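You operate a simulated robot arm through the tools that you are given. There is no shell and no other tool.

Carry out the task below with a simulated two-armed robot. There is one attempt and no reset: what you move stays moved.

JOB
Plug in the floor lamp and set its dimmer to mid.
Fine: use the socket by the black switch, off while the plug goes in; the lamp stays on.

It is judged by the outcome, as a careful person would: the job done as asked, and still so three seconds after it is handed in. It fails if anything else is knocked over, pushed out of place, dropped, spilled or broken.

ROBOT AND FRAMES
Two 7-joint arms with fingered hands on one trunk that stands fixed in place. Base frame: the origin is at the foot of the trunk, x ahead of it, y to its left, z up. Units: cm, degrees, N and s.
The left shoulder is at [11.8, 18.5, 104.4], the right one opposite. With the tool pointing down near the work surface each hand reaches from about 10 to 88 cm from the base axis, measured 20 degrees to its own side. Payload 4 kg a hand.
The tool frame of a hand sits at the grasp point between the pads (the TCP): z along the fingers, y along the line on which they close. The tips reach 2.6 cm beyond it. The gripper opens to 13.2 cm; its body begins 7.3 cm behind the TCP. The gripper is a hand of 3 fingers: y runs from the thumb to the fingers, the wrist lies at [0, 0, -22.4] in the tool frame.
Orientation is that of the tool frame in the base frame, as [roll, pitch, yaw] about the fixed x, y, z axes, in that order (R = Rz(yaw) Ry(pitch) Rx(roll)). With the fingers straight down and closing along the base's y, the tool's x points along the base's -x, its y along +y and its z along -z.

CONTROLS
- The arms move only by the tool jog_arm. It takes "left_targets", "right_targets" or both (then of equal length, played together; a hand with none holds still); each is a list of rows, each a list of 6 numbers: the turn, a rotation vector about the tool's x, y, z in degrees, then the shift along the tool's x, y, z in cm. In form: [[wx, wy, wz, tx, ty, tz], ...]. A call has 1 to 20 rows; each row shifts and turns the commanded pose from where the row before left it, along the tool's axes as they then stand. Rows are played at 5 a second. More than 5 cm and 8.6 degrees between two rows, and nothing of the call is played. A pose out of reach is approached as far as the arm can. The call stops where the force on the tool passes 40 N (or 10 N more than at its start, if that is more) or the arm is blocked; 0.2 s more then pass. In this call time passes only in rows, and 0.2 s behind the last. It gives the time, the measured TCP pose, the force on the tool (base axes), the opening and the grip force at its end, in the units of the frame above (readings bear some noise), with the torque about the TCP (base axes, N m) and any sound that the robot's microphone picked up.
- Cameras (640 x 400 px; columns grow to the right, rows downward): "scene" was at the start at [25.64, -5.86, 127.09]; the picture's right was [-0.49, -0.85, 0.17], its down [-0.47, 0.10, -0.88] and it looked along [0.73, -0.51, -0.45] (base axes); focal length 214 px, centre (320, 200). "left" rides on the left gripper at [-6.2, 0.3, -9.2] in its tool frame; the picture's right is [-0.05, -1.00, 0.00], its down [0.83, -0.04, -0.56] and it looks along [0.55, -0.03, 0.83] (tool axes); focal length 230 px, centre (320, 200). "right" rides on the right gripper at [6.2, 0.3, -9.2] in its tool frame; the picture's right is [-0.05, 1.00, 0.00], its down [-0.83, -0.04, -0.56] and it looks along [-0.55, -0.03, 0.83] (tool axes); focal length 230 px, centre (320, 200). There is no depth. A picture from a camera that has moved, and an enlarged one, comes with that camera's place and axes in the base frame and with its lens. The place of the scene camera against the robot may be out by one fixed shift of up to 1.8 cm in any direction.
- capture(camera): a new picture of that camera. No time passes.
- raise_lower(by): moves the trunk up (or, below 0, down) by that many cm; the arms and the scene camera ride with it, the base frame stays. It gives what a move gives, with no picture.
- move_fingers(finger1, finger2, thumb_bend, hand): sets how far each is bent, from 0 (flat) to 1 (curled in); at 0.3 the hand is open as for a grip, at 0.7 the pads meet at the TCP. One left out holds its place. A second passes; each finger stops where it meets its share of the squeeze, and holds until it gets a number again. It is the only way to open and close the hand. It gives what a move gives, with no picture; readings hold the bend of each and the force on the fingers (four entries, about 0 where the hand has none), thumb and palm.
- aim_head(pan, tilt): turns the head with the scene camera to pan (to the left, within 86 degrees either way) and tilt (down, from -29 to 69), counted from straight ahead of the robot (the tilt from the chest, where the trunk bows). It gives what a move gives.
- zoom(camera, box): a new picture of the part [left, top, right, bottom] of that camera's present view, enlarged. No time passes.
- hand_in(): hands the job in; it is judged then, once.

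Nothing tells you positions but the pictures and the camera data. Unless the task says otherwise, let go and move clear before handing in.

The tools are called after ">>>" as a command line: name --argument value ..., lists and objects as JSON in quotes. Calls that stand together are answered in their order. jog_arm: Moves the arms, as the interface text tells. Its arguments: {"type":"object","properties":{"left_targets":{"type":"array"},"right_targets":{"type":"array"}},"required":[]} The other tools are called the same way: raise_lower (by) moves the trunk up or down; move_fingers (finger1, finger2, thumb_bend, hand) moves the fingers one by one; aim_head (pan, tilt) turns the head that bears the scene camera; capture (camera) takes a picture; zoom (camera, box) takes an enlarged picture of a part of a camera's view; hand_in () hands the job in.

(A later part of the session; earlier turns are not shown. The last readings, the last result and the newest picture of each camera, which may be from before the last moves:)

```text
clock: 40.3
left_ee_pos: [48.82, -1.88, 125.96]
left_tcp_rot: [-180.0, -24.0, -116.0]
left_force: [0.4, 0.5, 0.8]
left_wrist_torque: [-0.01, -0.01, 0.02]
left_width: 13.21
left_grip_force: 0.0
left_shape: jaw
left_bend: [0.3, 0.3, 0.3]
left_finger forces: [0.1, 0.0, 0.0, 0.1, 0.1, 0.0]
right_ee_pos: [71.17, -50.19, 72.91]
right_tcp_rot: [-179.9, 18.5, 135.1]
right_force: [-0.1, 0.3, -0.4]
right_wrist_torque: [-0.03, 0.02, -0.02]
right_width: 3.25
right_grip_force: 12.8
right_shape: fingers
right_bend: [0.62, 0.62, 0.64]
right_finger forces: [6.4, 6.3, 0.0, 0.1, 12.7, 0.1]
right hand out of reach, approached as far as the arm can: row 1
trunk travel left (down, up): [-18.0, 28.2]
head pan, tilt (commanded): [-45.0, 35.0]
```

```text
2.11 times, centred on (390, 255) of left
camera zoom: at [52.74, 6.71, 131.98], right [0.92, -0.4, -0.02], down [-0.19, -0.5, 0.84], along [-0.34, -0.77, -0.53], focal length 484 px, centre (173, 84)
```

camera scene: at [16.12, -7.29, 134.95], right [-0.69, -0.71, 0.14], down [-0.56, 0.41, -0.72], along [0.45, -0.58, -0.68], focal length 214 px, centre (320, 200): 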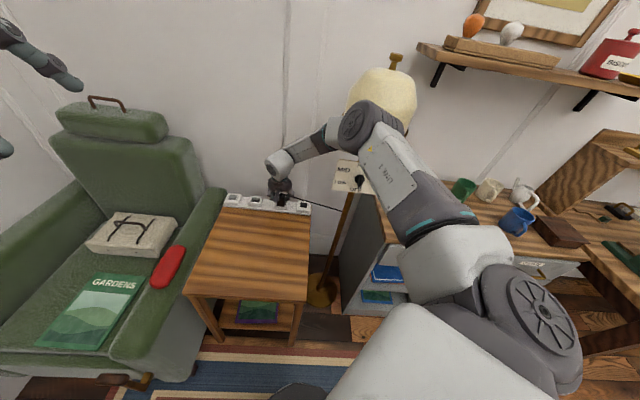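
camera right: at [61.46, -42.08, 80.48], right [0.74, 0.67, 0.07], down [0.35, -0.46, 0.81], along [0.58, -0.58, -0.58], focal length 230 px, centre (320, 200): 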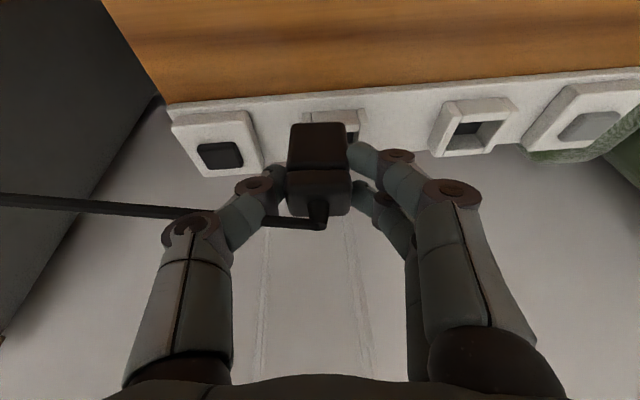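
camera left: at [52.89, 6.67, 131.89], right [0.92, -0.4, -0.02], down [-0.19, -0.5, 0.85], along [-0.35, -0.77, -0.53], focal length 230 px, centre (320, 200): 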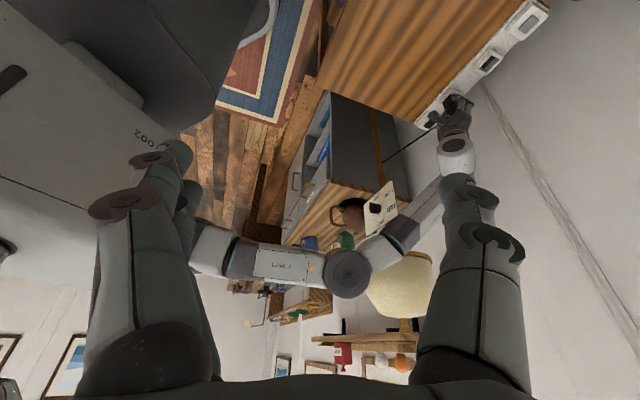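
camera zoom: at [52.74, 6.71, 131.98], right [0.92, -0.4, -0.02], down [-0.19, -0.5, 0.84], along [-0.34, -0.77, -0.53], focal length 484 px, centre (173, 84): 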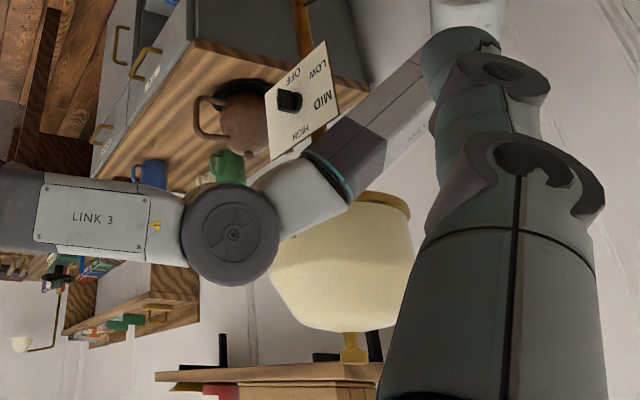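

At this trunk height the arm hits a limit instead. When I pressed the switch with a 30° tilt, the elbow stayed well clear of the lamp. So I'll set the plug down just in front of the socket, return the trunk to its original height, and regrip at 30°. First I'll back off and rise.

>>> jog_arm --right_targets '[[0, 0, 0, 0, 0, -1.5], [0, 0, 0, 2.8, 0.3, -0.95], [0, 0, 0, 2.8, 0.3, -0.95], [0, 0, 0, -1.1, 0, -3.3], [0, 0, 0, -1.1, 0, -3.3]]'

>>> raise_lower --by -8

>>> capture --camera "right"

>>> capture --camera "left"

```text
clock: 41.5
left_ee_pos: [48.73, -1.92, 125.98]
left_tcp_rot: [-180.0, -24.0, -116.0]
left_force: [0.3, 0.6, 0.3]
left_wrist_torque: [0.02, -0.02, 0.03]
left_width: 13.16
left_grip_force: 0.0
left_shape: jaw
left_bend: [0.3, 0.3, 0.3]
left_finger forces: [0.0, 0.1, 0.1, 0.1, 0.0, 0.1]
right_ee_pos: [67.03, -45.04, 81.24]
right_tcp_rot: [-179.8, 18.6, 135.1]
right_force: [-0.2, -0.4, -0.7]
right_wrist_torque: [0.03, 0.0, -0.02]
right_width: 3.23
right_grip_force: 12.5
right_shape: fingers
right_bend: [0.62, 0.62, 0.64]
right_finger forces: [6.3, 6.3, 0.0, 0.0, 12.7, 0.0]
trunk travel left (down, up): [-18.0, 28.2]
head pan, tilt (commanded): [-45.0, 35.0]
```

```text
clock: 42.7
left_ee_pos: [48.74, -1.85, 118.14]
left_tcp_rot: [-179.9, -23.9, -116.1]
left_force: [-0.3, -0.5, -1.0]
left_wrist_torque: [0.03, -0.04, 0.0]
left_width: 13.21
left_grip_force: 0.1
left_shape: jaw
left_bend: [0.3, 0.3, 0.3]
left_finger forces: [0.1, 0.0, 0.0, 0.0, 0.1, 0.0]
right_ee_pos: [67.09, -45.29, 73.56]
right_tcp_rot: [-180.0, 18.7, 134.9]
right_force: [-0.3, 0.0, -0.1]
right_wrist_torque: [-0.01, 0.0, 0.0]
right_width: 3.21
right_grip_force: 12.5
right_shape: fingers
right_bend: [0.62, 0.62, 0.64]
right_finger forces: [6.3, 6.3, 0.0, 0.0, 12.7, 0.0]
trunk travel left (down, up): [-10.0, 36.2]
head pan, tilt (commanded): [-45.0, 35.0]
```

```text
taken
camera right: at [61.09, -38.85, 80.25], right [0.74, 0.67, 0.02], down [0.4, -0.46, 0.79], along [0.54, -0.58, -0.61], focal length 230 px, centre (320, 200)
```

right: 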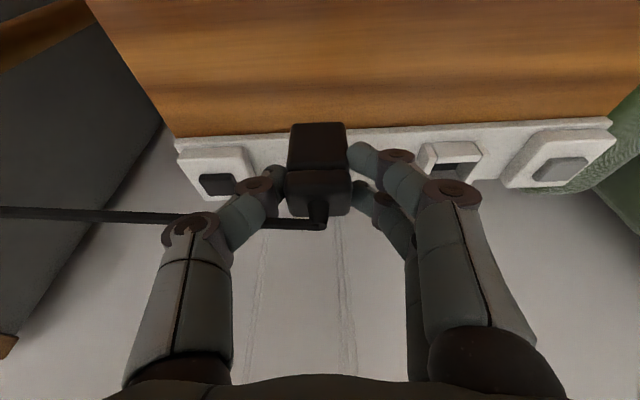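

```text
taken
camera left: at [52.59, 6.74, 124.13], right [0.92, -0.4, -0.02], down [-0.2, -0.5, 0.84], along [-0.34, -0.77, -0.54], focal length 230 px, centre (320, 200)
```

left: 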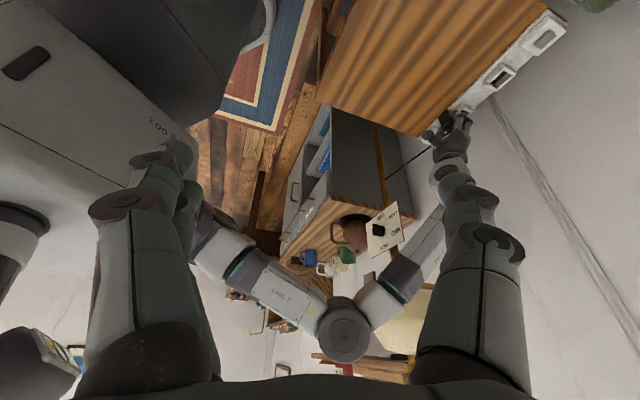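

The trunk is back at its original height. I'll set the plug down on the table just in front of the socket.

>>> jog_arm --right_targets '[[0, 0, 0, 0.49, 0, 2.84], [0, 0, 0, 0.49, 0, 2.7]]'

>>> jog_arm --right_targets '[[0, 0, 0, 0.08, 0, 0.25]]'

>>> zoom --camera "right" --box '[220, 110, 420, 270]'

>>> zoom --camera "scene" --box '[240, 140, 330, 210]'

```text
clock: 43.3
left_ee_pos: [48.95, -1.9, 117.87]
left_tcp_rot: [179.9, -24.0, -116.0]
left_force: [-0.3, 0.2, 1.4]
left_wrist_torque: [-0.05, 0.04, 0.0]
left_width: 13.18
left_grip_force: 0.1
left_shape: jaw
left_bend: [0.3, 0.3, 0.3]
left_finger forces: [0.0, 0.1, 0.1, 0.1, 0.1, 0.0]
right_ee_pos: [67.86, -45.69, 67.69]
right_tcp_rot: [-179.9, 18.6, 135.0]
right_force: [-0.2, 0.2, -1.0]
right_wrist_torque: [0.01, 0.03, 0.01]
right_width: 3.22
right_grip_force: 12.8
right_shape: fingers
right_bend: [0.62, 0.62, 0.64]
right_finger forces: [6.5, 6.4, 0.0, 0.0, 12.9, 0.0]
trunk travel left (down, up): [-10.0, 36.2]
head pan, tilt (commanded): [-45.0, 35.0]
```

```text
clock: 43.7
left_ee_pos: [48.95, -1.78, 118.01]
left_tcp_rot: [180.0, -24.0, -115.9]
left_force: [0.3, -0.4, 0.3]
left_wrist_torque: [0.02, 0.01, -0.02]
left_width: 13.19
left_grip_force: 0.0
left_shape: jaw
left_bend: [0.3, 0.3, 0.3]
left_finger forces: [0.1, 0.1, 0.1, 0.0, 0.0, 0.0]
right_ee_pos: [67.84, -45.66, 67.64]
right_tcp_rot: [-179.9, 18.6, 135.1]
right_force: [-0.4, 0.8, 2.1]
right_wrist_torque: [-0.04, 0.02, -0.02]
right_width: 3.23
right_grip_force: 14.1
right_shape: fingers
right_bend: [0.62, 0.62, 0.65]
right_finger forces: [6.9, 6.9, 0.0, 0.0, 13.2, 0.0]
trunk travel left (down, up): [-10.0, 36.2]
head pan, tilt (commanded): [-45.0, 35.0]
```

```text
2.50 times, centred on (320, 190) of right
camera zoom: at [61.84, -39.28, 74.38], right [0.74, 0.67, 0.01], down [0.4, -0.46, 0.79], along [0.54, -0.58, -0.61], focal length 575 px, centre (320, 225)
```

zoom: 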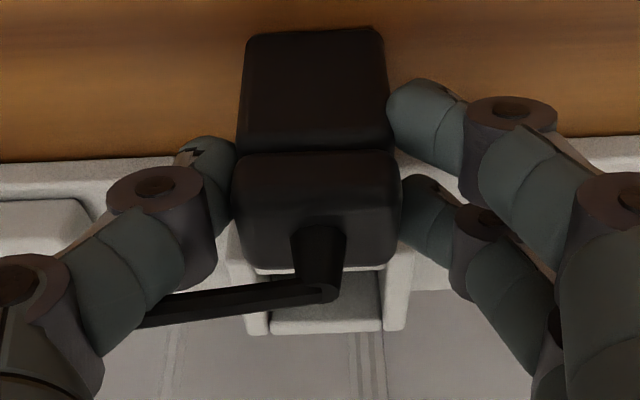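

```text
5.71 times, centred on (285, 175) of scene
camera zoom: at [22.7, -7.2, 123.96], right [-0.67, -0.71, 0.23], down [-0.65, 0.41, -0.64], along [0.36, -0.58, -0.73], focal length 1226 px, centre (520, 343)
```

zoom: 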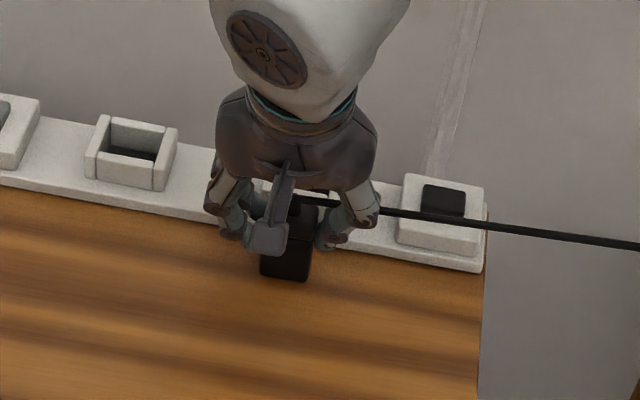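

Touchdown confirmed by a 2 N upward force. I'll release, rise and tilt to 30°.

>>> move_fingers --hand "right" --finger1 0.5 --finger2 0.5 --thumb_bend 0.5

>>> jog_arm --right_targets '[[0, 0, 0, -1.0, 0, -2.9], [0, 0, 0, -1.2, 0, -3.4], [0, -5.7, 0, 0, 0, 0], [0, -5.7, 0, 0, 0, 0]]'

>>> capture --camera "right"

>>> capture --camera "left"

```text
clock: 44.7
left_ee_pos: [48.97, -1.93, 117.97]
left_tcp_rot: [-179.9, -24.0, -116.0]
left_force: [-0.3, -0.1, 1.2]
left_wrist_torque: [-0.01, -0.01, 0.01]
left_width: 13.2
left_grip_force: 0.1
left_shape: jaw
left_bend: [0.3, 0.3, 0.3]
left_finger forces: [0.1, 0.0, 0.0, 0.1, 0.1, 0.1]
right_ee_pos: [67.69, -45.76, 67.56]
right_tcp_rot: [-179.8, 18.7, 135.1]
right_force: [-0.8, -0.2, -0.2]
right_wrist_torque: [0.02, -0.03, -0.03]
right_width: 6.69
right_grip_force: 0.0
right_shape: fingers
right_bend: [0.5, 0.5, 0.5]
right_finger forces: [0.0, 0.0, 0.0, 0.0, 0.0, 0.1]
trunk travel left (down, up): [-10.0, 36.2]
head pan, tilt (commanded): [-45.0, 35.0]
```

```text
clock: 45.7
left_ee_pos: [48.99, -1.9, 117.97]
left_tcp_rot: [-180.0, -23.9, -116.0]
left_force: [0.5, 0.4, 0.1]
left_wrist_torque: [0.01, 0.0, 0.01]
left_width: 13.18
left_grip_force: 0.0
left_shape: jaw
left_bend: [0.3, 0.3, 0.3]
left_finger forces: [0.0, 0.0, 0.1, 0.0, 0.1, 0.0]
right_ee_pos: [68.7, -46.69, 74.73]
right_tcp_rot: [-179.8, 29.5, 135.4]
right_force: [-0.1, -0.2, -0.2]
right_wrist_torque: [-0.03, -0.03, 0.01]
right_width: 6.73
right_grip_force: 0.0
right_shape: fingers
right_bend: [0.5, 0.5, 0.5]
right_finger forces: [0.0, 0.0, 0.0, 0.1, 0.0, 0.0]
right hand out of reach, approached as far as the arm can: row 4
trunk travel left (down, up): [-10.0, 36.2]
head pan, tilt (commanded): [-45.0, 35.0]
```

```text
taken
camera right: at [61.79, -39.53, 79.69], right [0.74, 0.68, 0.02], down [0.29, -0.34, 0.89], along [0.61, -0.65, -0.45], focal length 230 px, centre (320, 200)
```

right: 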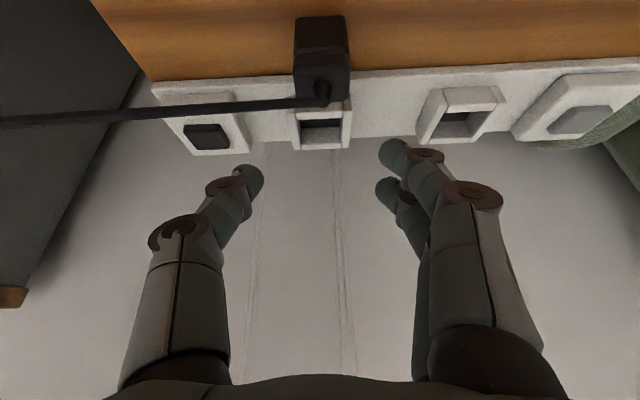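

```text
taken
camera left: at [52.74, 6.72, 123.98], right [0.92, -0.4, -0.02], down [-0.19, -0.5, 0.84], along [-0.34, -0.77, -0.53], focal length 230 px, centre (320, 200)
```

left: 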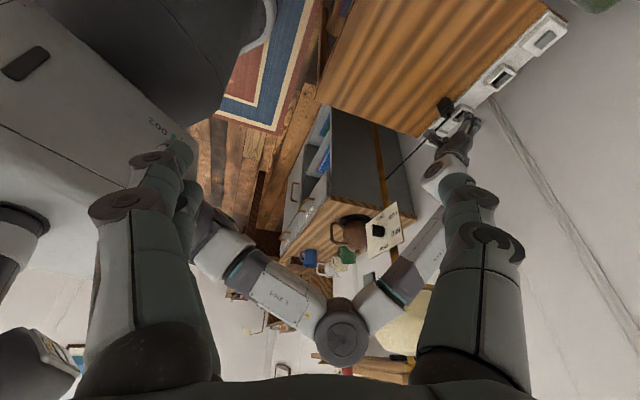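

A 30° tilt is just past the limit here, so I'll use about 25°. I'll measure the plug's new position first.

>>> jog_arm --right_targets '[[0, 4.5, 0, 1.2, 0, -0.4]]'

>>> zoom --camera "right" --box '[270, 30, 370, 110]'

>>> zoom --camera "right" --box '[270, 90, 370, 170]'

>>> capture --camera "right"

```text
clock: 46.1
left_ee_pos: [48.85, -1.87, 117.92]
left_tcp_rot: [180.0, -24.0, -116.0]
left_force: [-0.4, -0.3, -0.2]
left_wrist_torque: [0.02, -0.04, -0.02]
left_width: 13.21
left_grip_force: 0.1
left_shape: jaw
left_bend: [0.3, 0.3, 0.3]
left_finger forces: [0.1, 0.1, 0.1, 0.0, 0.0, 0.0]
right_ee_pos: [67.8, -45.86, 74.39]
right_tcp_rot: [-180.0, 25.5, 135.1]
right_force: [0.4, 0.0, -0.5]
right_wrist_torque: [-0.02, 0.0, -0.03]
right_width: 6.7
right_grip_force: 0.1
right_shape: fingers
right_bend: [0.5, 0.5, 0.5]
right_finger forces: [0.1, 0.0, 0.1, 0.0, 0.0, 0.0]
trunk travel left (down, up): [-10.0, 36.2]
head pan, tilt (commanded): [-45.0, 35.0]
```

```text
5.00 times, centred on (320, 70) of right
camera zoom: at [61.23, -38.94, 80.04], right [0.74, 0.67, 0.02], down [0.33, -0.39, 0.86], along [0.59, -0.63, -0.51], focal length 1150 px, centre (320, 850)
```

zoom: 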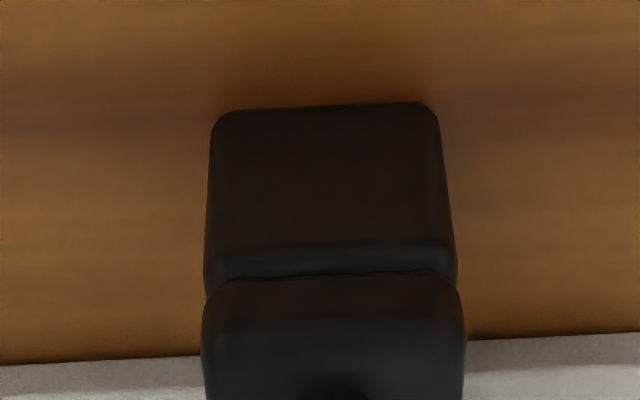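

```text
5.00 times, centred on (320, 130) of right
camera zoom: at [61.23, -38.94, 80.04], right [0.74, 0.67, 0.02], down [0.33, -0.39, 0.86], along [0.59, -0.63, -0.51], focal length 1150 px, centre (320, 550)
```

zoom: 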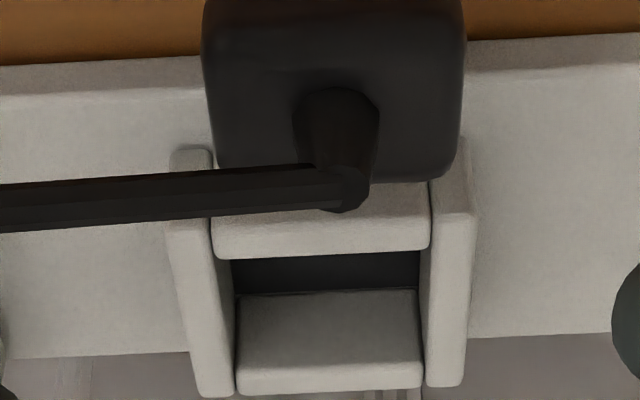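

```text
taken
camera right: at [61.23, -38.94, 80.04], right [0.74, 0.67, 0.02], down [0.33, -0.39, 0.86], along [0.59, -0.63, -0.51], focal length 230 px, centre (320, 200)
```

right: 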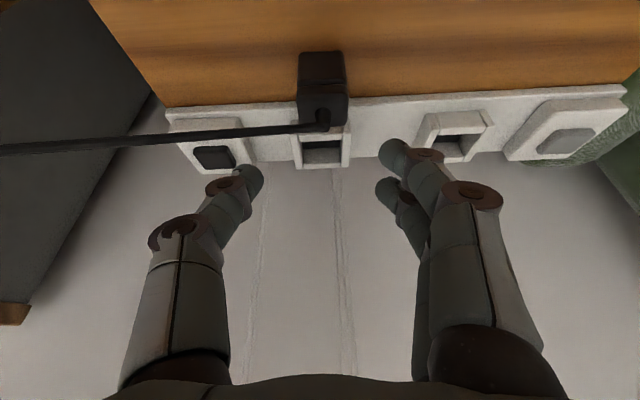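

Consistent measurements: plug at s=15.76, n=80.83; socket centre at s=15.37, n=86.95 with the rim at z=65.15. I'll descend at 25.5° and regrip.

>>> jog_arm --right_targets '[[0, 0, 0, 1.06, 0.083, 2.0], [0, 0, 0, 1.06, 0.083, 2.0], [0, 0, 0, 1.05, 0.083, 2.0]]'

>>> capture --camera "right"

>>> capture --camera "left"

```text
clock: 46.9
left_ee_pos: [48.98, -1.91, 117.89]
left_tcp_rot: [179.9, -24.0, -116.0]
left_force: [0.3, -0.5, 0.3]
left_wrist_torque: [0.02, 0.01, 0.02]
left_width: 13.21
left_grip_force: 0.0
left_shape: jaw
left_bend: [0.3, 0.3, 0.3]
left_finger forces: [0.1, 0.0, 0.0, 0.0, 0.0, 0.0]
right_ee_pos: [67.74, -45.78, 67.5]
right_tcp_rot: [-179.7, 25.3, 135.2]
right_force: [0.3, 0.2, -0.3]
right_wrist_torque: [-0.03, -0.04, -0.02]
right_width: 6.71
right_grip_force: 0.0
right_shape: fingers
right_bend: [0.5, 0.5, 0.5]
right_finger forces: [0.0, 0.0, 0.1, 0.1, 0.0, 0.0]
trunk travel left (down, up): [-10.0, 36.2]
head pan, tilt (commanded): [-45.0, 35.0]
```

```text
taken
camera right: at [61.22, -38.75, 73.28], right [0.74, 0.67, 0.02], down [0.34, -0.39, 0.86], along [0.59, -0.63, -0.52], focal length 230 px, centre (320, 200)
```

right: 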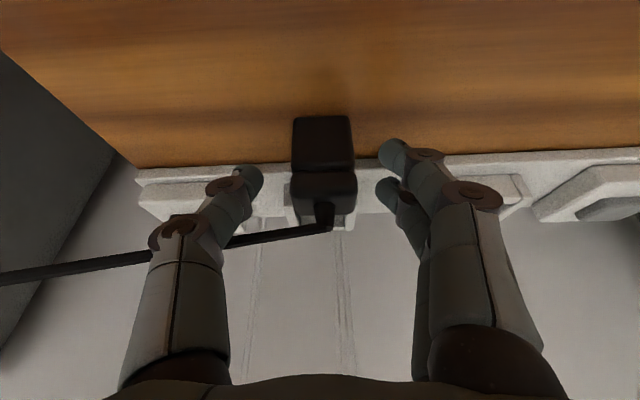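

```text
taken
camera left: at [52.84, 6.71, 123.92], right [0.92, -0.4, -0.02], down [-0.19, -0.5, 0.85], along [-0.35, -0.77, -0.53], focal length 230 px, centre (320, 200)
```

left: 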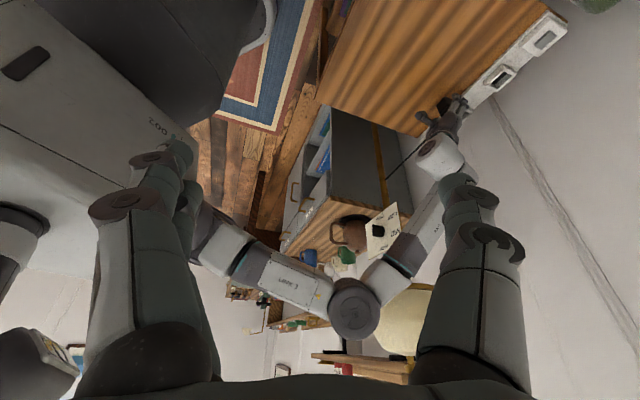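

I'll nudge sideways 0.33 cm so the digits meet the plug evenly, then close.

>>> jog_arm --right_targets '[[0, 0, 0, 0.12, 0.33, 0]]'

>>> move_fingers --hand "right" --finger1 0.7 --finger2 0.7 --thumb_bend 0.7

>>> zoom --camera "right" --box '[220, 110, 420, 270]'

```text
clock: 47.3
left_ee_pos: [48.93, -1.88, 117.93]
left_tcp_rot: [-180.0, -24.0, -116.0]
left_force: [-0.4, 0.5, 0.5]
left_wrist_torque: [0.04, 0.0, 0.0]
left_width: 13.18
left_grip_force: 0.1
left_shape: jaw
left_bend: [0.3, 0.3, 0.3]
left_finger forces: [0.1, 0.0, 0.0, 0.0, 0.0, 0.0]
right_ee_pos: [67.97, -45.28, 67.59]
right_tcp_rot: [-179.8, 25.2, 135.2]
right_force: [0.3, -0.2, 0.5]
right_wrist_torque: [0.0, -0.02, -0.02]
right_width: 6.72
right_grip_force: 0.1
right_shape: fingers
right_bend: [0.5, 0.5, 0.5]
right_finger forces: [0.0, 0.0, 0.0, 0.0, 0.0, 0.0]
trunk travel left (down, up): [-10.0, 36.2]
head pan, tilt (commanded): [-45.0, 35.0]
```

```text
clock: 48.3
left_ee_pos: [48.89, -1.87, 117.86]
left_tcp_rot: [-179.9, -24.1, -116.0]
left_force: [0.4, 0.8, -0.1]
left_wrist_torque: [-0.03, -0.01, 0.0]
left_width: 13.2
left_grip_force: 0.0
left_shape: jaw
left_bend: [0.3, 0.3, 0.3]
left_finger forces: [0.0, 0.0, 0.0, 0.1, 0.0, 0.0]
right_ee_pos: [68.0, -45.35, 67.61]
right_tcp_rot: [-179.8, 25.2, 135.3]
right_force: [0.3, -0.5, -0.1]
right_wrist_torque: [0.01, 0.02, -0.02]
right_width: 3.22
right_grip_force: 13.0
right_shape: fingers
right_bend: [0.62, 0.62, 0.64]
right_finger forces: [6.4, 6.3, 0.0, 0.0, 12.9, 0.1]
trunk travel left (down, up): [-10.0, 36.2]
head pan, tilt (commanded): [-45.0, 35.0]
```

```text
2.50 times, centred on (320, 190) of right
camera zoom: at [61.36, -38.42, 73.3], right [0.74, 0.67, 0.02], down [0.34, -0.39, 0.86], along [0.58, -0.62, -0.52], focal length 575 px, centre (320, 225)
```

zoom: 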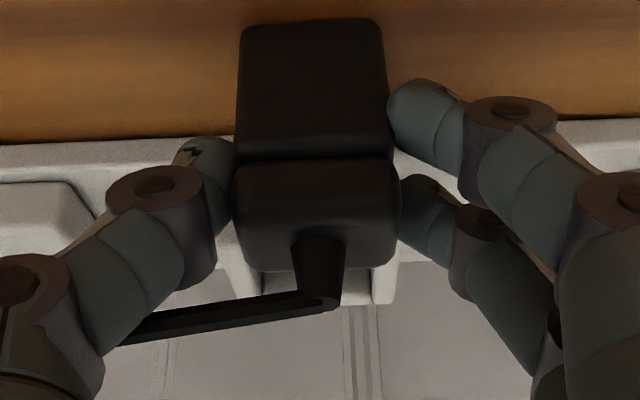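

Gripped again. I'll lift 4.2 cm and move to just short of the socket.

>>> jog_arm --right_targets '[[0, 0, 0, -0.9, 0, -1.9], [0, 0, 0, -0.9, 0, -1.9], [0, 0, 0, -2.49, -0.25, 1.17], [0, 0, 0, -2.49, -0.25, 1.17]]'

>>> zoom --camera "right" --box '[270, 90, 370, 170]'

>>> zoom --camera "left" --box '[310, 180, 470, 370]'

>>> capture --camera "scene"

```text
clock: 49.3
left_ee_pos: [48.9, -1.96, 117.93]
left_tcp_rot: [180.0, -24.0, -116.0]
left_force: [0.3, -0.1, 0.3]
left_wrist_torque: [0.03, -0.02, -0.02]
left_width: 13.2
left_grip_force: 0.1
left_shape: jaw
left_bend: [0.3, 0.3, 0.3]
left_finger forces: [0.1, 0.1, 0.0, 0.0, 0.0, 0.1]
right_ee_pos: [71.31, -49.49, 71.88]
right_tcp_rot: [-179.8, 25.5, 135.1]
right_force: [0.0, 0.3, -0.8]
right_wrist_torque: [0.0, 0.02, 0.01]
right_width: 3.26
right_grip_force: 13.3
right_shape: fingers
right_bend: [0.62, 0.62, 0.64]
right_finger forces: [6.4, 6.3, 0.0, 0.0, 12.9, 0.1]
trunk travel left (down, up): [-10.0, 36.2]
head pan, tilt (commanded): [-45.0, 35.0]
```

```text
5.00 times, centred on (320, 130) of right
camera zoom: at [64.76, -42.6, 77.63], right [0.74, 0.67, 0.02], down [0.33, -0.39, 0.86], along [0.59, -0.63, -0.51], focal length 1150 px, centre (320, 550)
```

zoom: 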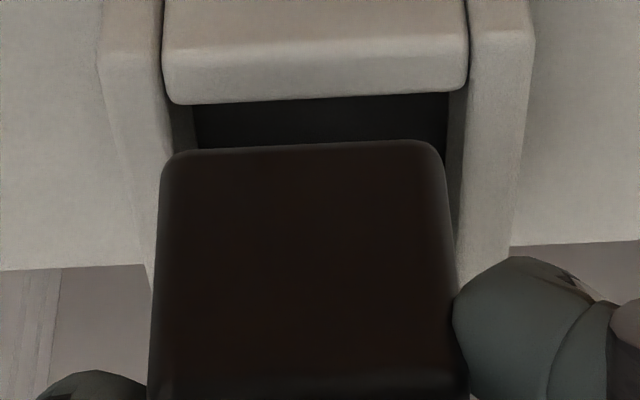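

```text
2.11 times, centred on (390, 275) of left
camera zoom: at [52.72, 6.79, 123.99], right [0.92, -0.4, -0.02], down [-0.19, -0.5, 0.85], along [-0.34, -0.77, -0.53], focal length 484 px, centre (173, 42)
```

zoom: 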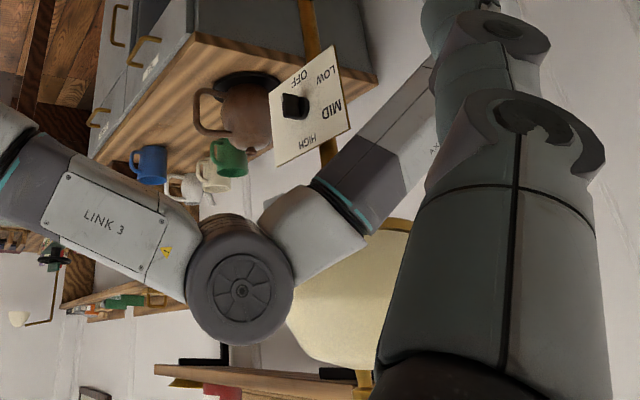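

```text
taken
camera scene: at [22.7, -7.19, 123.95], right [-0.67, -0.71, 0.23], down [-0.65, 0.41, -0.64], along [0.36, -0.58, -0.73], focal length 214 px, centre (320, 200)
```

scene: 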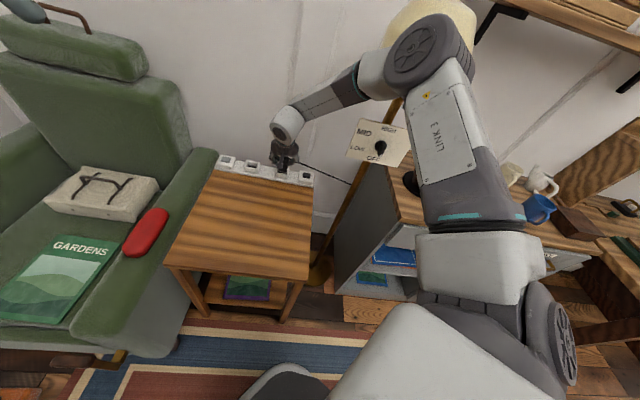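

No torso shift this time, and the elbow is well clear. The plug needs +0.18 in s and +0.63 in n. I'll adjust, then lower to just above the rim.

>>> jog_arm --right_targets '[[0, 0, 0, -0.57, 0.18, 0.27], [0, 0, 0, 0.47, 0, 0.99]]'

>>> zoom --camera "right" --box '[270, 90, 370, 170]'

>>> zoom --camera "scene" --box '[265, 150, 315, 190]'

>>> zoom --camera "left" --box '[420, 80, 500, 160]'

```text
clock: 49.9
left_ee_pos: [49.09, -1.95, 117.86]
left_tcp_rot: [179.9, -24.1, -115.9]
left_force: [1.0, 0.3, -0.6]
left_wrist_torque: [0.02, 0.04, -0.03]
left_width: 13.18
left_grip_force: 0.1
left_shape: jaw
left_bend: [0.3, 0.3, 0.3]
left_finger forces: [0.1, 0.0, 0.0, 0.0, 0.0, 0.1]
right_ee_pos: [72.14, -49.89, 70.51]
right_tcp_rot: [-179.6, 25.5, 135.0]
right_force: [0.6, 0.3, -0.9]
right_wrist_torque: [-0.04, 0.04, 0.01]
right_width: 3.22
right_grip_force: 13.0
right_shape: fingers
right_bend: [0.62, 0.62, 0.64]
right_finger forces: [6.5, 6.5, 0.0, 0.1, 12.9, 0.0]
trunk travel left (down, up): [-10.0, 36.2]
head pan, tilt (commanded): [-45.0, 35.0]
```

```text
5.00 times, centred on (320, 130) of right
camera zoom: at [65.49, -42.9, 76.21], right [0.74, 0.67, 0.02], down [0.33, -0.39, 0.86], along [0.58, -0.63, -0.51], focal length 1150 px, centre (320, 550)
```

zoom: 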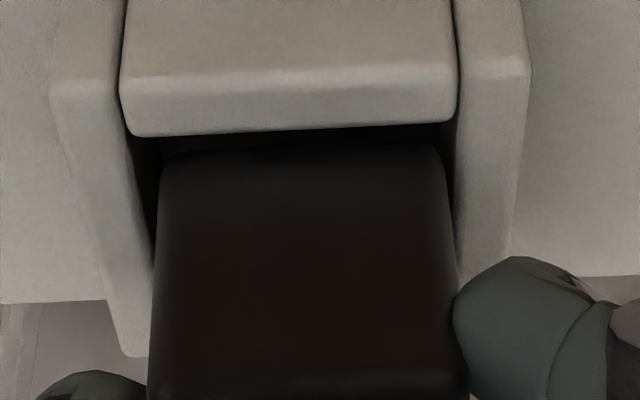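

```text
10.00 times, centred on (290, 170) of scene
camera zoom: at [22.94, -7.29, 123.87], right [-0.67, -0.71, 0.23], down [-0.65, 0.41, -0.64], along [0.36, -0.58, -0.73], focal length 2145 px, centre (620, 500)
```

zoom: 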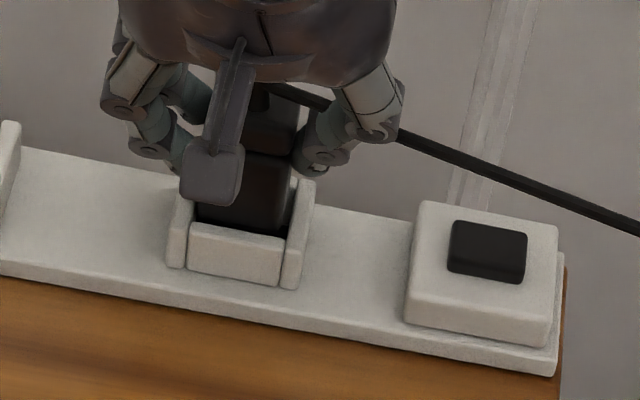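

```text
5.00 times, centred on (460, 120) of left
camera zoom: at [52.95, 6.68, 123.84], right [0.92, -0.4, -0.02], down [-0.19, -0.5, 0.85], along [-0.35, -0.77, -0.53], focal length 1150 px, centre (-380, 600)
```

zoom: 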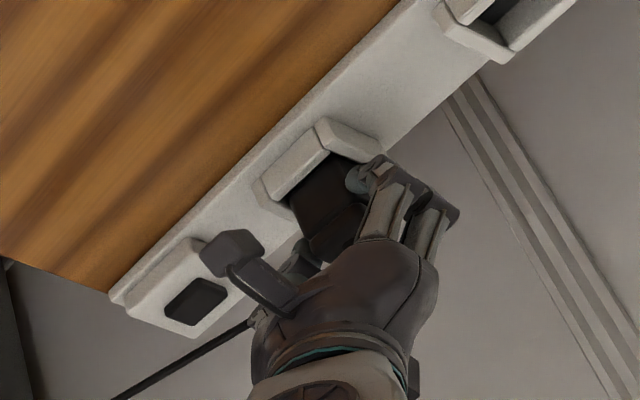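

Almost perfect: n is centred and s needs -0.14. I'll shift and begin lowering in small steps with a force check.

>>> jog_arm --right_targets '[[0, 0, 0, 0, -0.14, 0], [0, 0, 0, 0.172, 0, 0.361], [0, 0, 0, 0.172, 0, 0.361]]'

>>> zoom --camera "right" --box '[270, 90, 370, 170]'

>>> zoom --camera "scene" --box '[265, 150, 315, 190]'

```text
clock: 50.7
left_ee_pos: [48.92, -1.89, 117.9]
left_tcp_rot: [-180.0, -24.0, -116.1]
left_force: [-0.2, -0.6, -0.2]
left_wrist_torque: [0.02, 0.01, 0.02]
left_width: 13.21
left_grip_force: 0.1
left_shape: jaw
left_bend: [0.3, 0.3, 0.3]
left_finger forces: [0.1, 0.0, 0.1, 0.1, 0.0, 0.2]
right_ee_pos: [71.85, -49.87, 70.02]
right_tcp_rot: [-179.8, 25.5, 135.1]
right_force: [-1.3, 0.9, -0.4]
right_wrist_torque: [0.01, -0.03, 0.02]
right_width: 3.24
right_grip_force: 12.5
right_shape: fingers
right_bend: [0.62, 0.62, 0.64]
right_finger forces: [6.6, 6.4, 0.0, 0.1, 12.9, 0.0]
trunk travel left (down, up): [-10.0, 36.2]
head pan, tilt (commanded): [-45.0, 35.0]
```

```text
5.00 times, centred on (320, 130) of right
camera zoom: at [65.31, -42.95, 75.64], right [0.74, 0.67, 0.02], down [0.33, -0.39, 0.86], along [0.59, -0.63, -0.51], focal length 1150 px, centre (320, 550)
```

zoom: 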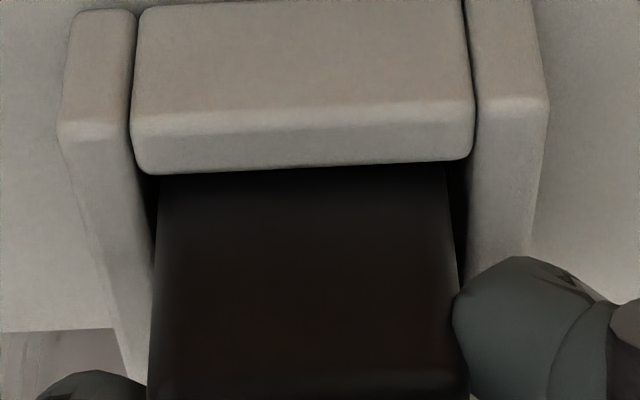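

```text
10.00 times, centred on (290, 170) of scene
camera zoom: at [22.75, -7.23, 123.94], right [-0.67, -0.71, 0.23], down [-0.65, 0.41, -0.64], along [0.36, -0.58, -0.73], focal length 2145 px, centre (620, 500)
```

zoom: 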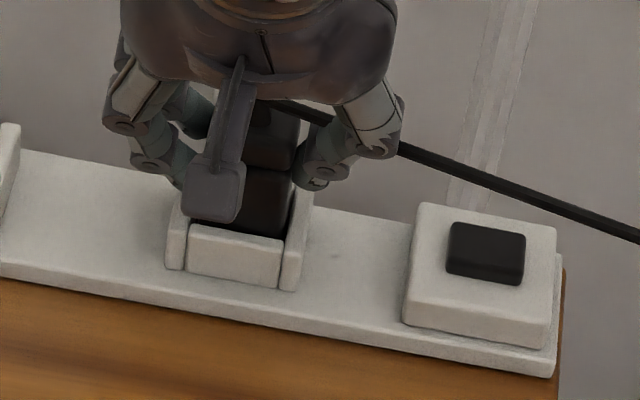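

The plug tip is at or just inside the rim with no contact force, so I'll continue down.

>>> jog_arm --right_targets '[[0, 0, 0, 0.172, 0.03, 0.361], [0, 0, 0, 0.172, 0, 0.361]]'

>>> zoom --camera "right" --box '[270, 90, 370, 170]'

>>> zoom --camera "scene" --box '[265, 150, 315, 190]'

```text
clock: 51.3
left_ee_pos: [48.81, -1.71, 118.04]
left_tcp_rot: [-180.0, -24.0, -116.0]
left_force: [0.0, 1.1, 0.3]
left_wrist_torque: [-0.03, 0.01, 0.0]
left_width: 13.19
left_grip_force: 0.0
left_shape: jaw
left_bend: [0.3, 0.3, 0.3]
left_finger forces: [0.0, 0.0, 0.0, 0.0, 0.0, 0.1]
right_ee_pos: [71.83, -49.66, 69.16]
right_tcp_rot: [-179.8, 25.5, 135.1]
right_force: [-0.2, 0.1, -0.2]
right_wrist_torque: [0.02, 0.04, -0.01]
right_width: 3.23
right_grip_force: 13.3
right_shape: fingers
right_bend: [0.62, 0.62, 0.64]
right_finger forces: [6.6, 6.3, 0.0, 0.0, 12.8, 0.1]
trunk travel left (down, up): [-10.0, 36.2]
head pan, tilt (commanded): [-45.0, 35.0]
```

```text
5.00 times, centred on (320, 130) of right
camera zoom: at [65.36, -42.87, 74.86], right [0.74, 0.67, 0.02], down [0.33, -0.39, 0.86], along [0.59, -0.63, -0.51], focal length 1150 px, centre (320, 550)
```

zoom: 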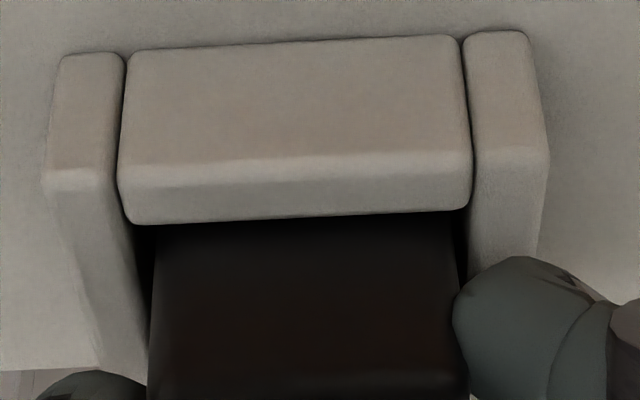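

```text
10.00 times, centred on (290, 170) of scene
camera zoom: at [22.75, -7.15, 123.95], right [-0.67, -0.71, 0.23], down [-0.65, 0.41, -0.64], along [0.36, -0.58, -0.73], focal length 2145 px, centre (620, 500)
```

zoom: 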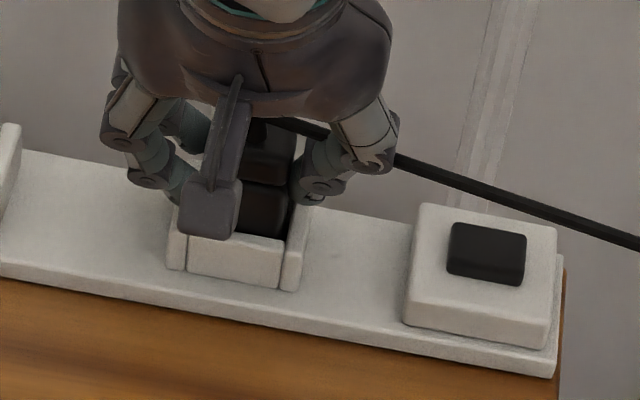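

It's going in cleanly, about 1 cm deep, and I'll continue.

>>> jog_arm --right_targets '[[0, 0, 0, 0.172, 0, 0.361], [0, 0, 0, 0.172, 0, 0.361]]'

>>> zoom --camera "right" --box '[220, 90, 420, 250]'

>>> zoom --camera "left" --box '[310, 180, 470, 370]'

```text
clock: 51.9
left_ee_pos: [48.7, -1.74, 117.96]
left_tcp_rot: [-179.8, -24.0, -116.1]
left_force: [-1.1, 0.3, 0.4]
left_wrist_torque: [0.0, -0.02, -0.02]
left_width: 13.18
left_grip_force: 0.1
left_shape: jaw
left_bend: [0.3, 0.3, 0.3]
left_finger forces: [0.0, 0.0, 0.0, 0.1, 0.1, 0.1]
right_ee_pos: [71.99, -49.86, 68.84]
right_tcp_rot: [179.9, 25.8, 135.0]
right_force: [0.5, 2.6, 13.3]
right_wrist_torque: [0.33, -0.15, 0.03]
right_width: 3.21
right_grip_force: 21.0
right_shape: fingers
right_bend: [0.66, 0.63, 0.64]
right_finger forces: [21.7, 6.2, 0.0, 0.0, 13.8, 0.1]
trunk travel left (down, up): [-10.0, 36.2]
head pan, tilt (commanded): [-45.0, 35.0]
```

```text
2.50 times, centred on (320, 170) of right
camera zoom: at [65.44, -42.81, 74.41], right [0.74, 0.67, 0.02], down [0.33, -0.39, 0.86], along [0.59, -0.63, -0.51], focal length 575 px, centre (320, 275)
```

zoom: 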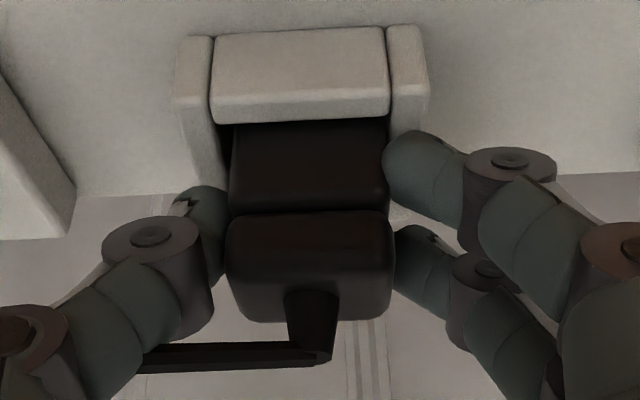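

```text
2.11 times, centred on (390, 275) of left
camera zoom: at [52.57, 6.91, 124.1], right [0.92, -0.4, -0.02], down [-0.2, -0.5, 0.85], along [-0.34, -0.77, -0.53], focal length 484 px, centre (173, 42)
```

zoom: 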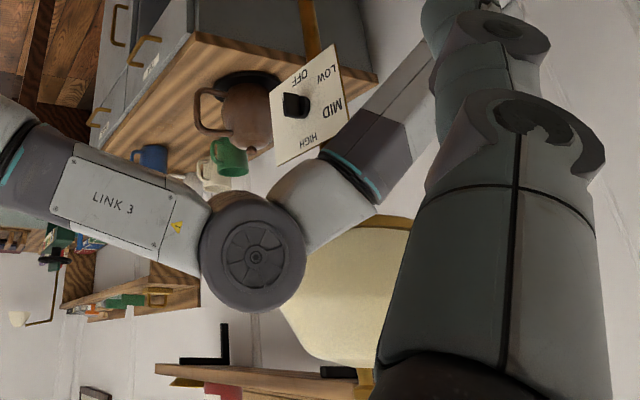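

The finger touched the rim, with the plug about 1.5 cm in. I'll ease off, release, and see where the plug sits.

>>> jog_arm --right_targets '[[0, 0, 0, -0.17, 0, -0.36]]'

>>> move_fingers --hand "right" --finger1 0.53 --finger2 0.53 --thumb_bend 0.53

>>> zoom --camera "right" --box '[220, 90, 420, 250]'

>>> zoom --camera "scene" --box '[265, 150, 315, 190]'

```text
clock: 52.3
left_ee_pos: [48.78, -1.69, 117.93]
left_tcp_rot: [180.0, -24.1, -116.0]
left_force: [-0.8, 0.0, 0.4]
left_wrist_torque: [0.0, 0.0, 0.0]
left_width: 13.18
left_grip_force: 0.1
left_shape: jaw
left_bend: [0.3, 0.3, 0.3]
left_finger forces: [0.0, 0.0, 0.0, 0.0, 0.0, 0.0]
right_ee_pos: [71.79, -49.73, 68.87]
right_tcp_rot: [-179.8, 25.6, 135.2]
right_force: [4.2, -0.7, 6.0]
right_wrist_torque: [0.07, -0.24, -0.02]
right_width: 3.22
right_grip_force: 16.8
right_shape: fingers
right_bend: [0.65, 0.63, 0.64]
right_finger forces: [13.5, 7.2, 0.0, 0.1, 12.5, 0.1]
trunk travel left (down, up): [-10.0, 36.2]
head pan, tilt (commanded): [-45.0, 35.0]
```

```text
clock: 53.3
left_ee_pos: [48.87, -1.8, 118.08]
left_tcp_rot: [-179.8, -24.2, -116.0]
left_force: [-0.2, -0.6, -0.4]
left_wrist_torque: [-0.01, 0.04, -0.03]
left_width: 13.19
left_grip_force: 0.1
left_shape: jaw
left_bend: [0.3, 0.3, 0.3]
left_finger forces: [0.0, 0.0, 0.0, 0.0, 0.0, 0.0]
right_ee_pos: [71.81, -49.77, 68.91]
right_tcp_rot: [-179.8, 25.6, 135.2]
right_force: [-1.0, -2.0, 9.7]
right_wrist_torque: [0.07, -0.11, 0.0]
right_width: 4.49
right_grip_force: 5.5
right_shape: fingers
right_bend: [0.63, 0.53, 0.53]
right_finger forces: [10.2, 0.0, 0.0, 0.1, 0.1, 0.0]
trunk travel left (down, up): [-10.0, 36.2]
head pan, tilt (commanded): [-45.0, 35.0]
```

```text
2.50 times, centred on (320, 170) of right
camera zoom: at [65.22, -42.83, 74.55], right [0.74, 0.67, 0.02], down [0.33, -0.39, 0.86], along [0.59, -0.63, -0.51], focal length 575 px, centre (320, 275)
```

zoom: 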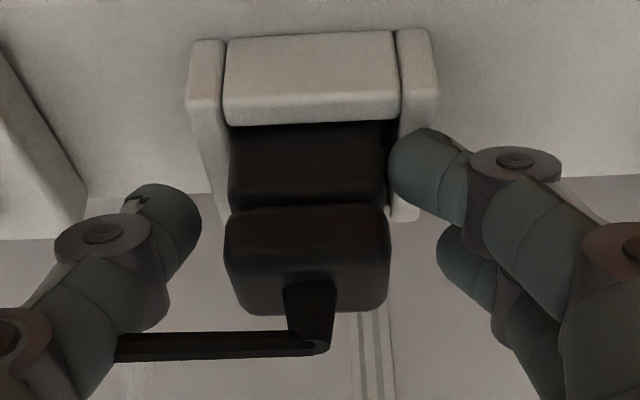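

```text
10.00 times, centred on (290, 170) of scene
camera zoom: at [22.66, -7.06, 123.97], right [-0.67, -0.71, 0.23], down [-0.65, 0.4, -0.64], along [0.36, -0.58, -0.73], focal length 2145 px, centre (620, 500)
```

zoom: 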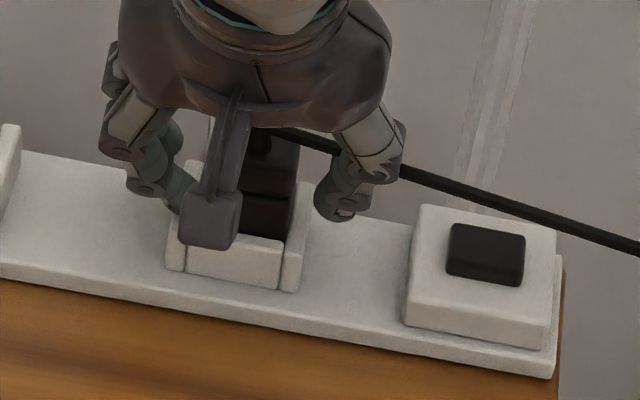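

Finger 1 is caught on the socket's side wall. I'll raise the hand slightly to free it; the plug should stay seated.

>>> jog_arm --right_targets '[[0, 0, 0, -0.17, 0, -0.36], [0, 0, 0, -0.17, 0, -0.36]]'

>>> zoom --camera "right" --box '[220, 90, 420, 250]'

>>> zoom --camera "scene" --box '[265, 150, 315, 190]'

```text
clock: 53.9
left_ee_pos: [49.05, -1.79, 117.89]
left_tcp_rot: [179.9, -24.2, -116.0]
left_force: [0.4, -0.1, -0.5]
left_wrist_torque: [-0.04, -0.03, 0.04]
left_width: 13.17
left_grip_force: 0.2
left_shape: jaw
left_bend: [0.3, 0.3, 0.3]
left_finger forces: [0.0, 0.1, 0.0, 0.0, 0.0, 0.0]
right_ee_pos: [71.8, -49.71, 69.49]
right_tcp_rot: [-179.7, 25.3, 135.1]
right_force: [0.3, -0.4, 0.6]
right_wrist_torque: [0.03, 0.0, 0.0]
right_width: 5.75
right_grip_force: 0.1
right_shape: fingers
right_bend: [0.53, 0.53, 0.53]
right_finger forces: [0.0, 0.0, 0.0, 0.1, 0.1, 0.0]
trunk travel left (down, up): [-10.0, 36.2]
head pan, tilt (commanded): [-45.0, 35.0]
```

```text
2.50 times, centred on (320, 170) of right
camera zoom: at [65.34, -42.8, 75.17], right [0.74, 0.67, 0.02], down [0.33, -0.39, 0.86], along [0.59, -0.63, -0.51], focal length 575 px, centre (320, 275)
```

zoom: 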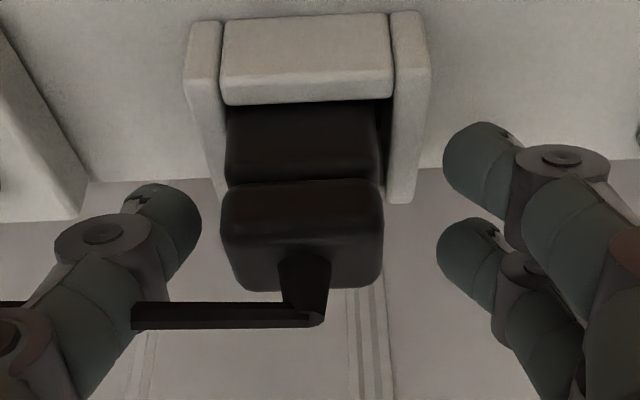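

```text
10.00 times, centred on (290, 170) of scene
camera zoom: at [22.87, -7.1, 123.91], right [-0.67, -0.71, 0.23], down [-0.65, 0.4, -0.64], along [0.36, -0.58, -0.73], focal length 2145 px, centre (620, 500)
```

zoom: 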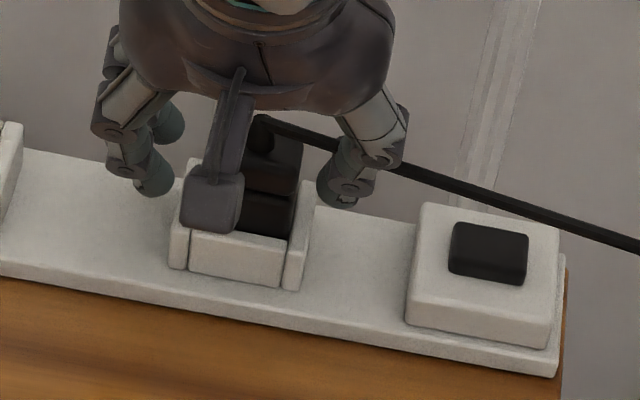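

Freed, and the plug is standing in the socket, about 1.6 cm deep. I'll regrip it higher so I can push it the rest of the way without touching the rim.

>>> jog_arm --right_targets '[[0, 0, 0, -0.2, -0.2, -0.45]]'

>>> move_fingers --hand "right" --finger1 0.7 --finger2 0.7 --thumb_bend 0.7

>>> zoom --camera "right" --box '[220, 90, 420, 250]'

>>> zoom --camera "left" --box '[310, 180, 470, 370]'

```text
clock: 54.3
left_ee_pos: [49.06, -1.8, 117.97]
left_tcp_rot: [180.0, -24.1, -116.0]
left_force: [0.4, -0.2, -0.1]
left_wrist_torque: [0.0, 0.01, 0.02]
left_width: 13.19
left_grip_force: 0.0
left_shape: jaw
left_bend: [0.3, 0.3, 0.3]
left_finger forces: [0.0, 0.1, 0.1, 0.0, 0.1, 0.0]
right_ee_pos: [71.75, -49.96, 69.96]
right_tcp_rot: [-179.7, 25.5, 135.2]
right_force: [-0.1, -0.6, 0.1]
right_wrist_torque: [-0.01, 0.01, 0.0]
right_width: 5.72
right_grip_force: 0.2
right_shape: fingers
right_bend: [0.53, 0.53, 0.53]
right_finger forces: [0.0, 0.0, 0.0, 0.1, 0.0, 0.0]
trunk travel left (down, up): [-10.0, 36.2]
head pan, tilt (commanded): [-45.0, 35.0]
```

```text
clock: 55.3
left_ee_pos: [48.91, -1.85, 117.85]
left_tcp_rot: [-180.0, -24.1, -115.9]
left_force: [0.6, -1.4, -0.5]
left_wrist_torque: [-0.02, 0.01, -0.02]
left_width: 13.16
left_grip_force: 0.0
left_shape: jaw
left_bend: [0.3, 0.3, 0.3]
left_finger forces: [0.0, 0.0, 0.0, 0.0, 0.0, 0.0]
right_ee_pos: [71.69, -49.91, 70.12]
right_tcp_rot: [-179.8, 25.6, 135.1]
right_force: [-0.7, 0.9, 1.0]
right_wrist_torque: [0.02, 0.0, -0.04]
right_width: 3.24
right_grip_force: 12.7
right_shape: fingers
right_bend: [0.62, 0.62, 0.64]
right_finger forces: [6.4, 6.5, 0.0, 0.0, 12.9, 0.0]
trunk travel left (down, up): [-10.0, 36.2]
head pan, tilt (commanded): [-45.0, 35.0]
```

```text
2.50 times, centred on (320, 170) of right
camera zoom: at [65.21, -42.99, 75.74], right [0.74, 0.67, 0.02], down [0.33, -0.39, 0.86], along [0.59, -0.63, -0.51], focal length 575 px, centre (320, 275)
```

zoom: 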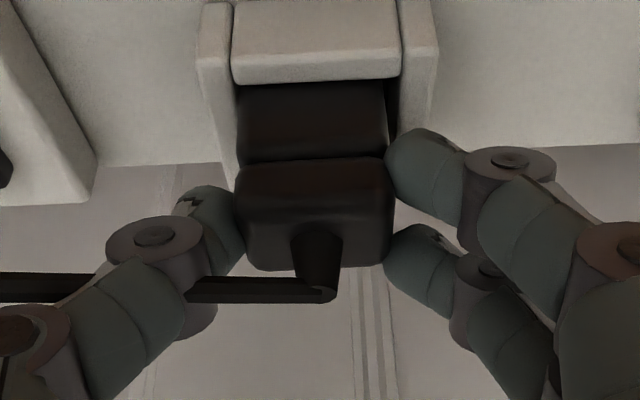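

```text
2.11 times, centred on (390, 275) of left
camera zoom: at [52.79, 6.83, 123.95], right [0.92, -0.4, -0.02], down [-0.19, -0.5, 0.85], along [-0.35, -0.77, -0.53], focal length 484 px, centre (173, 42)
```

zoom: 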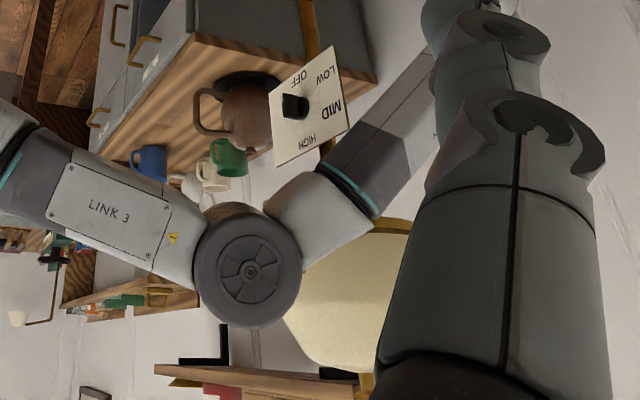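

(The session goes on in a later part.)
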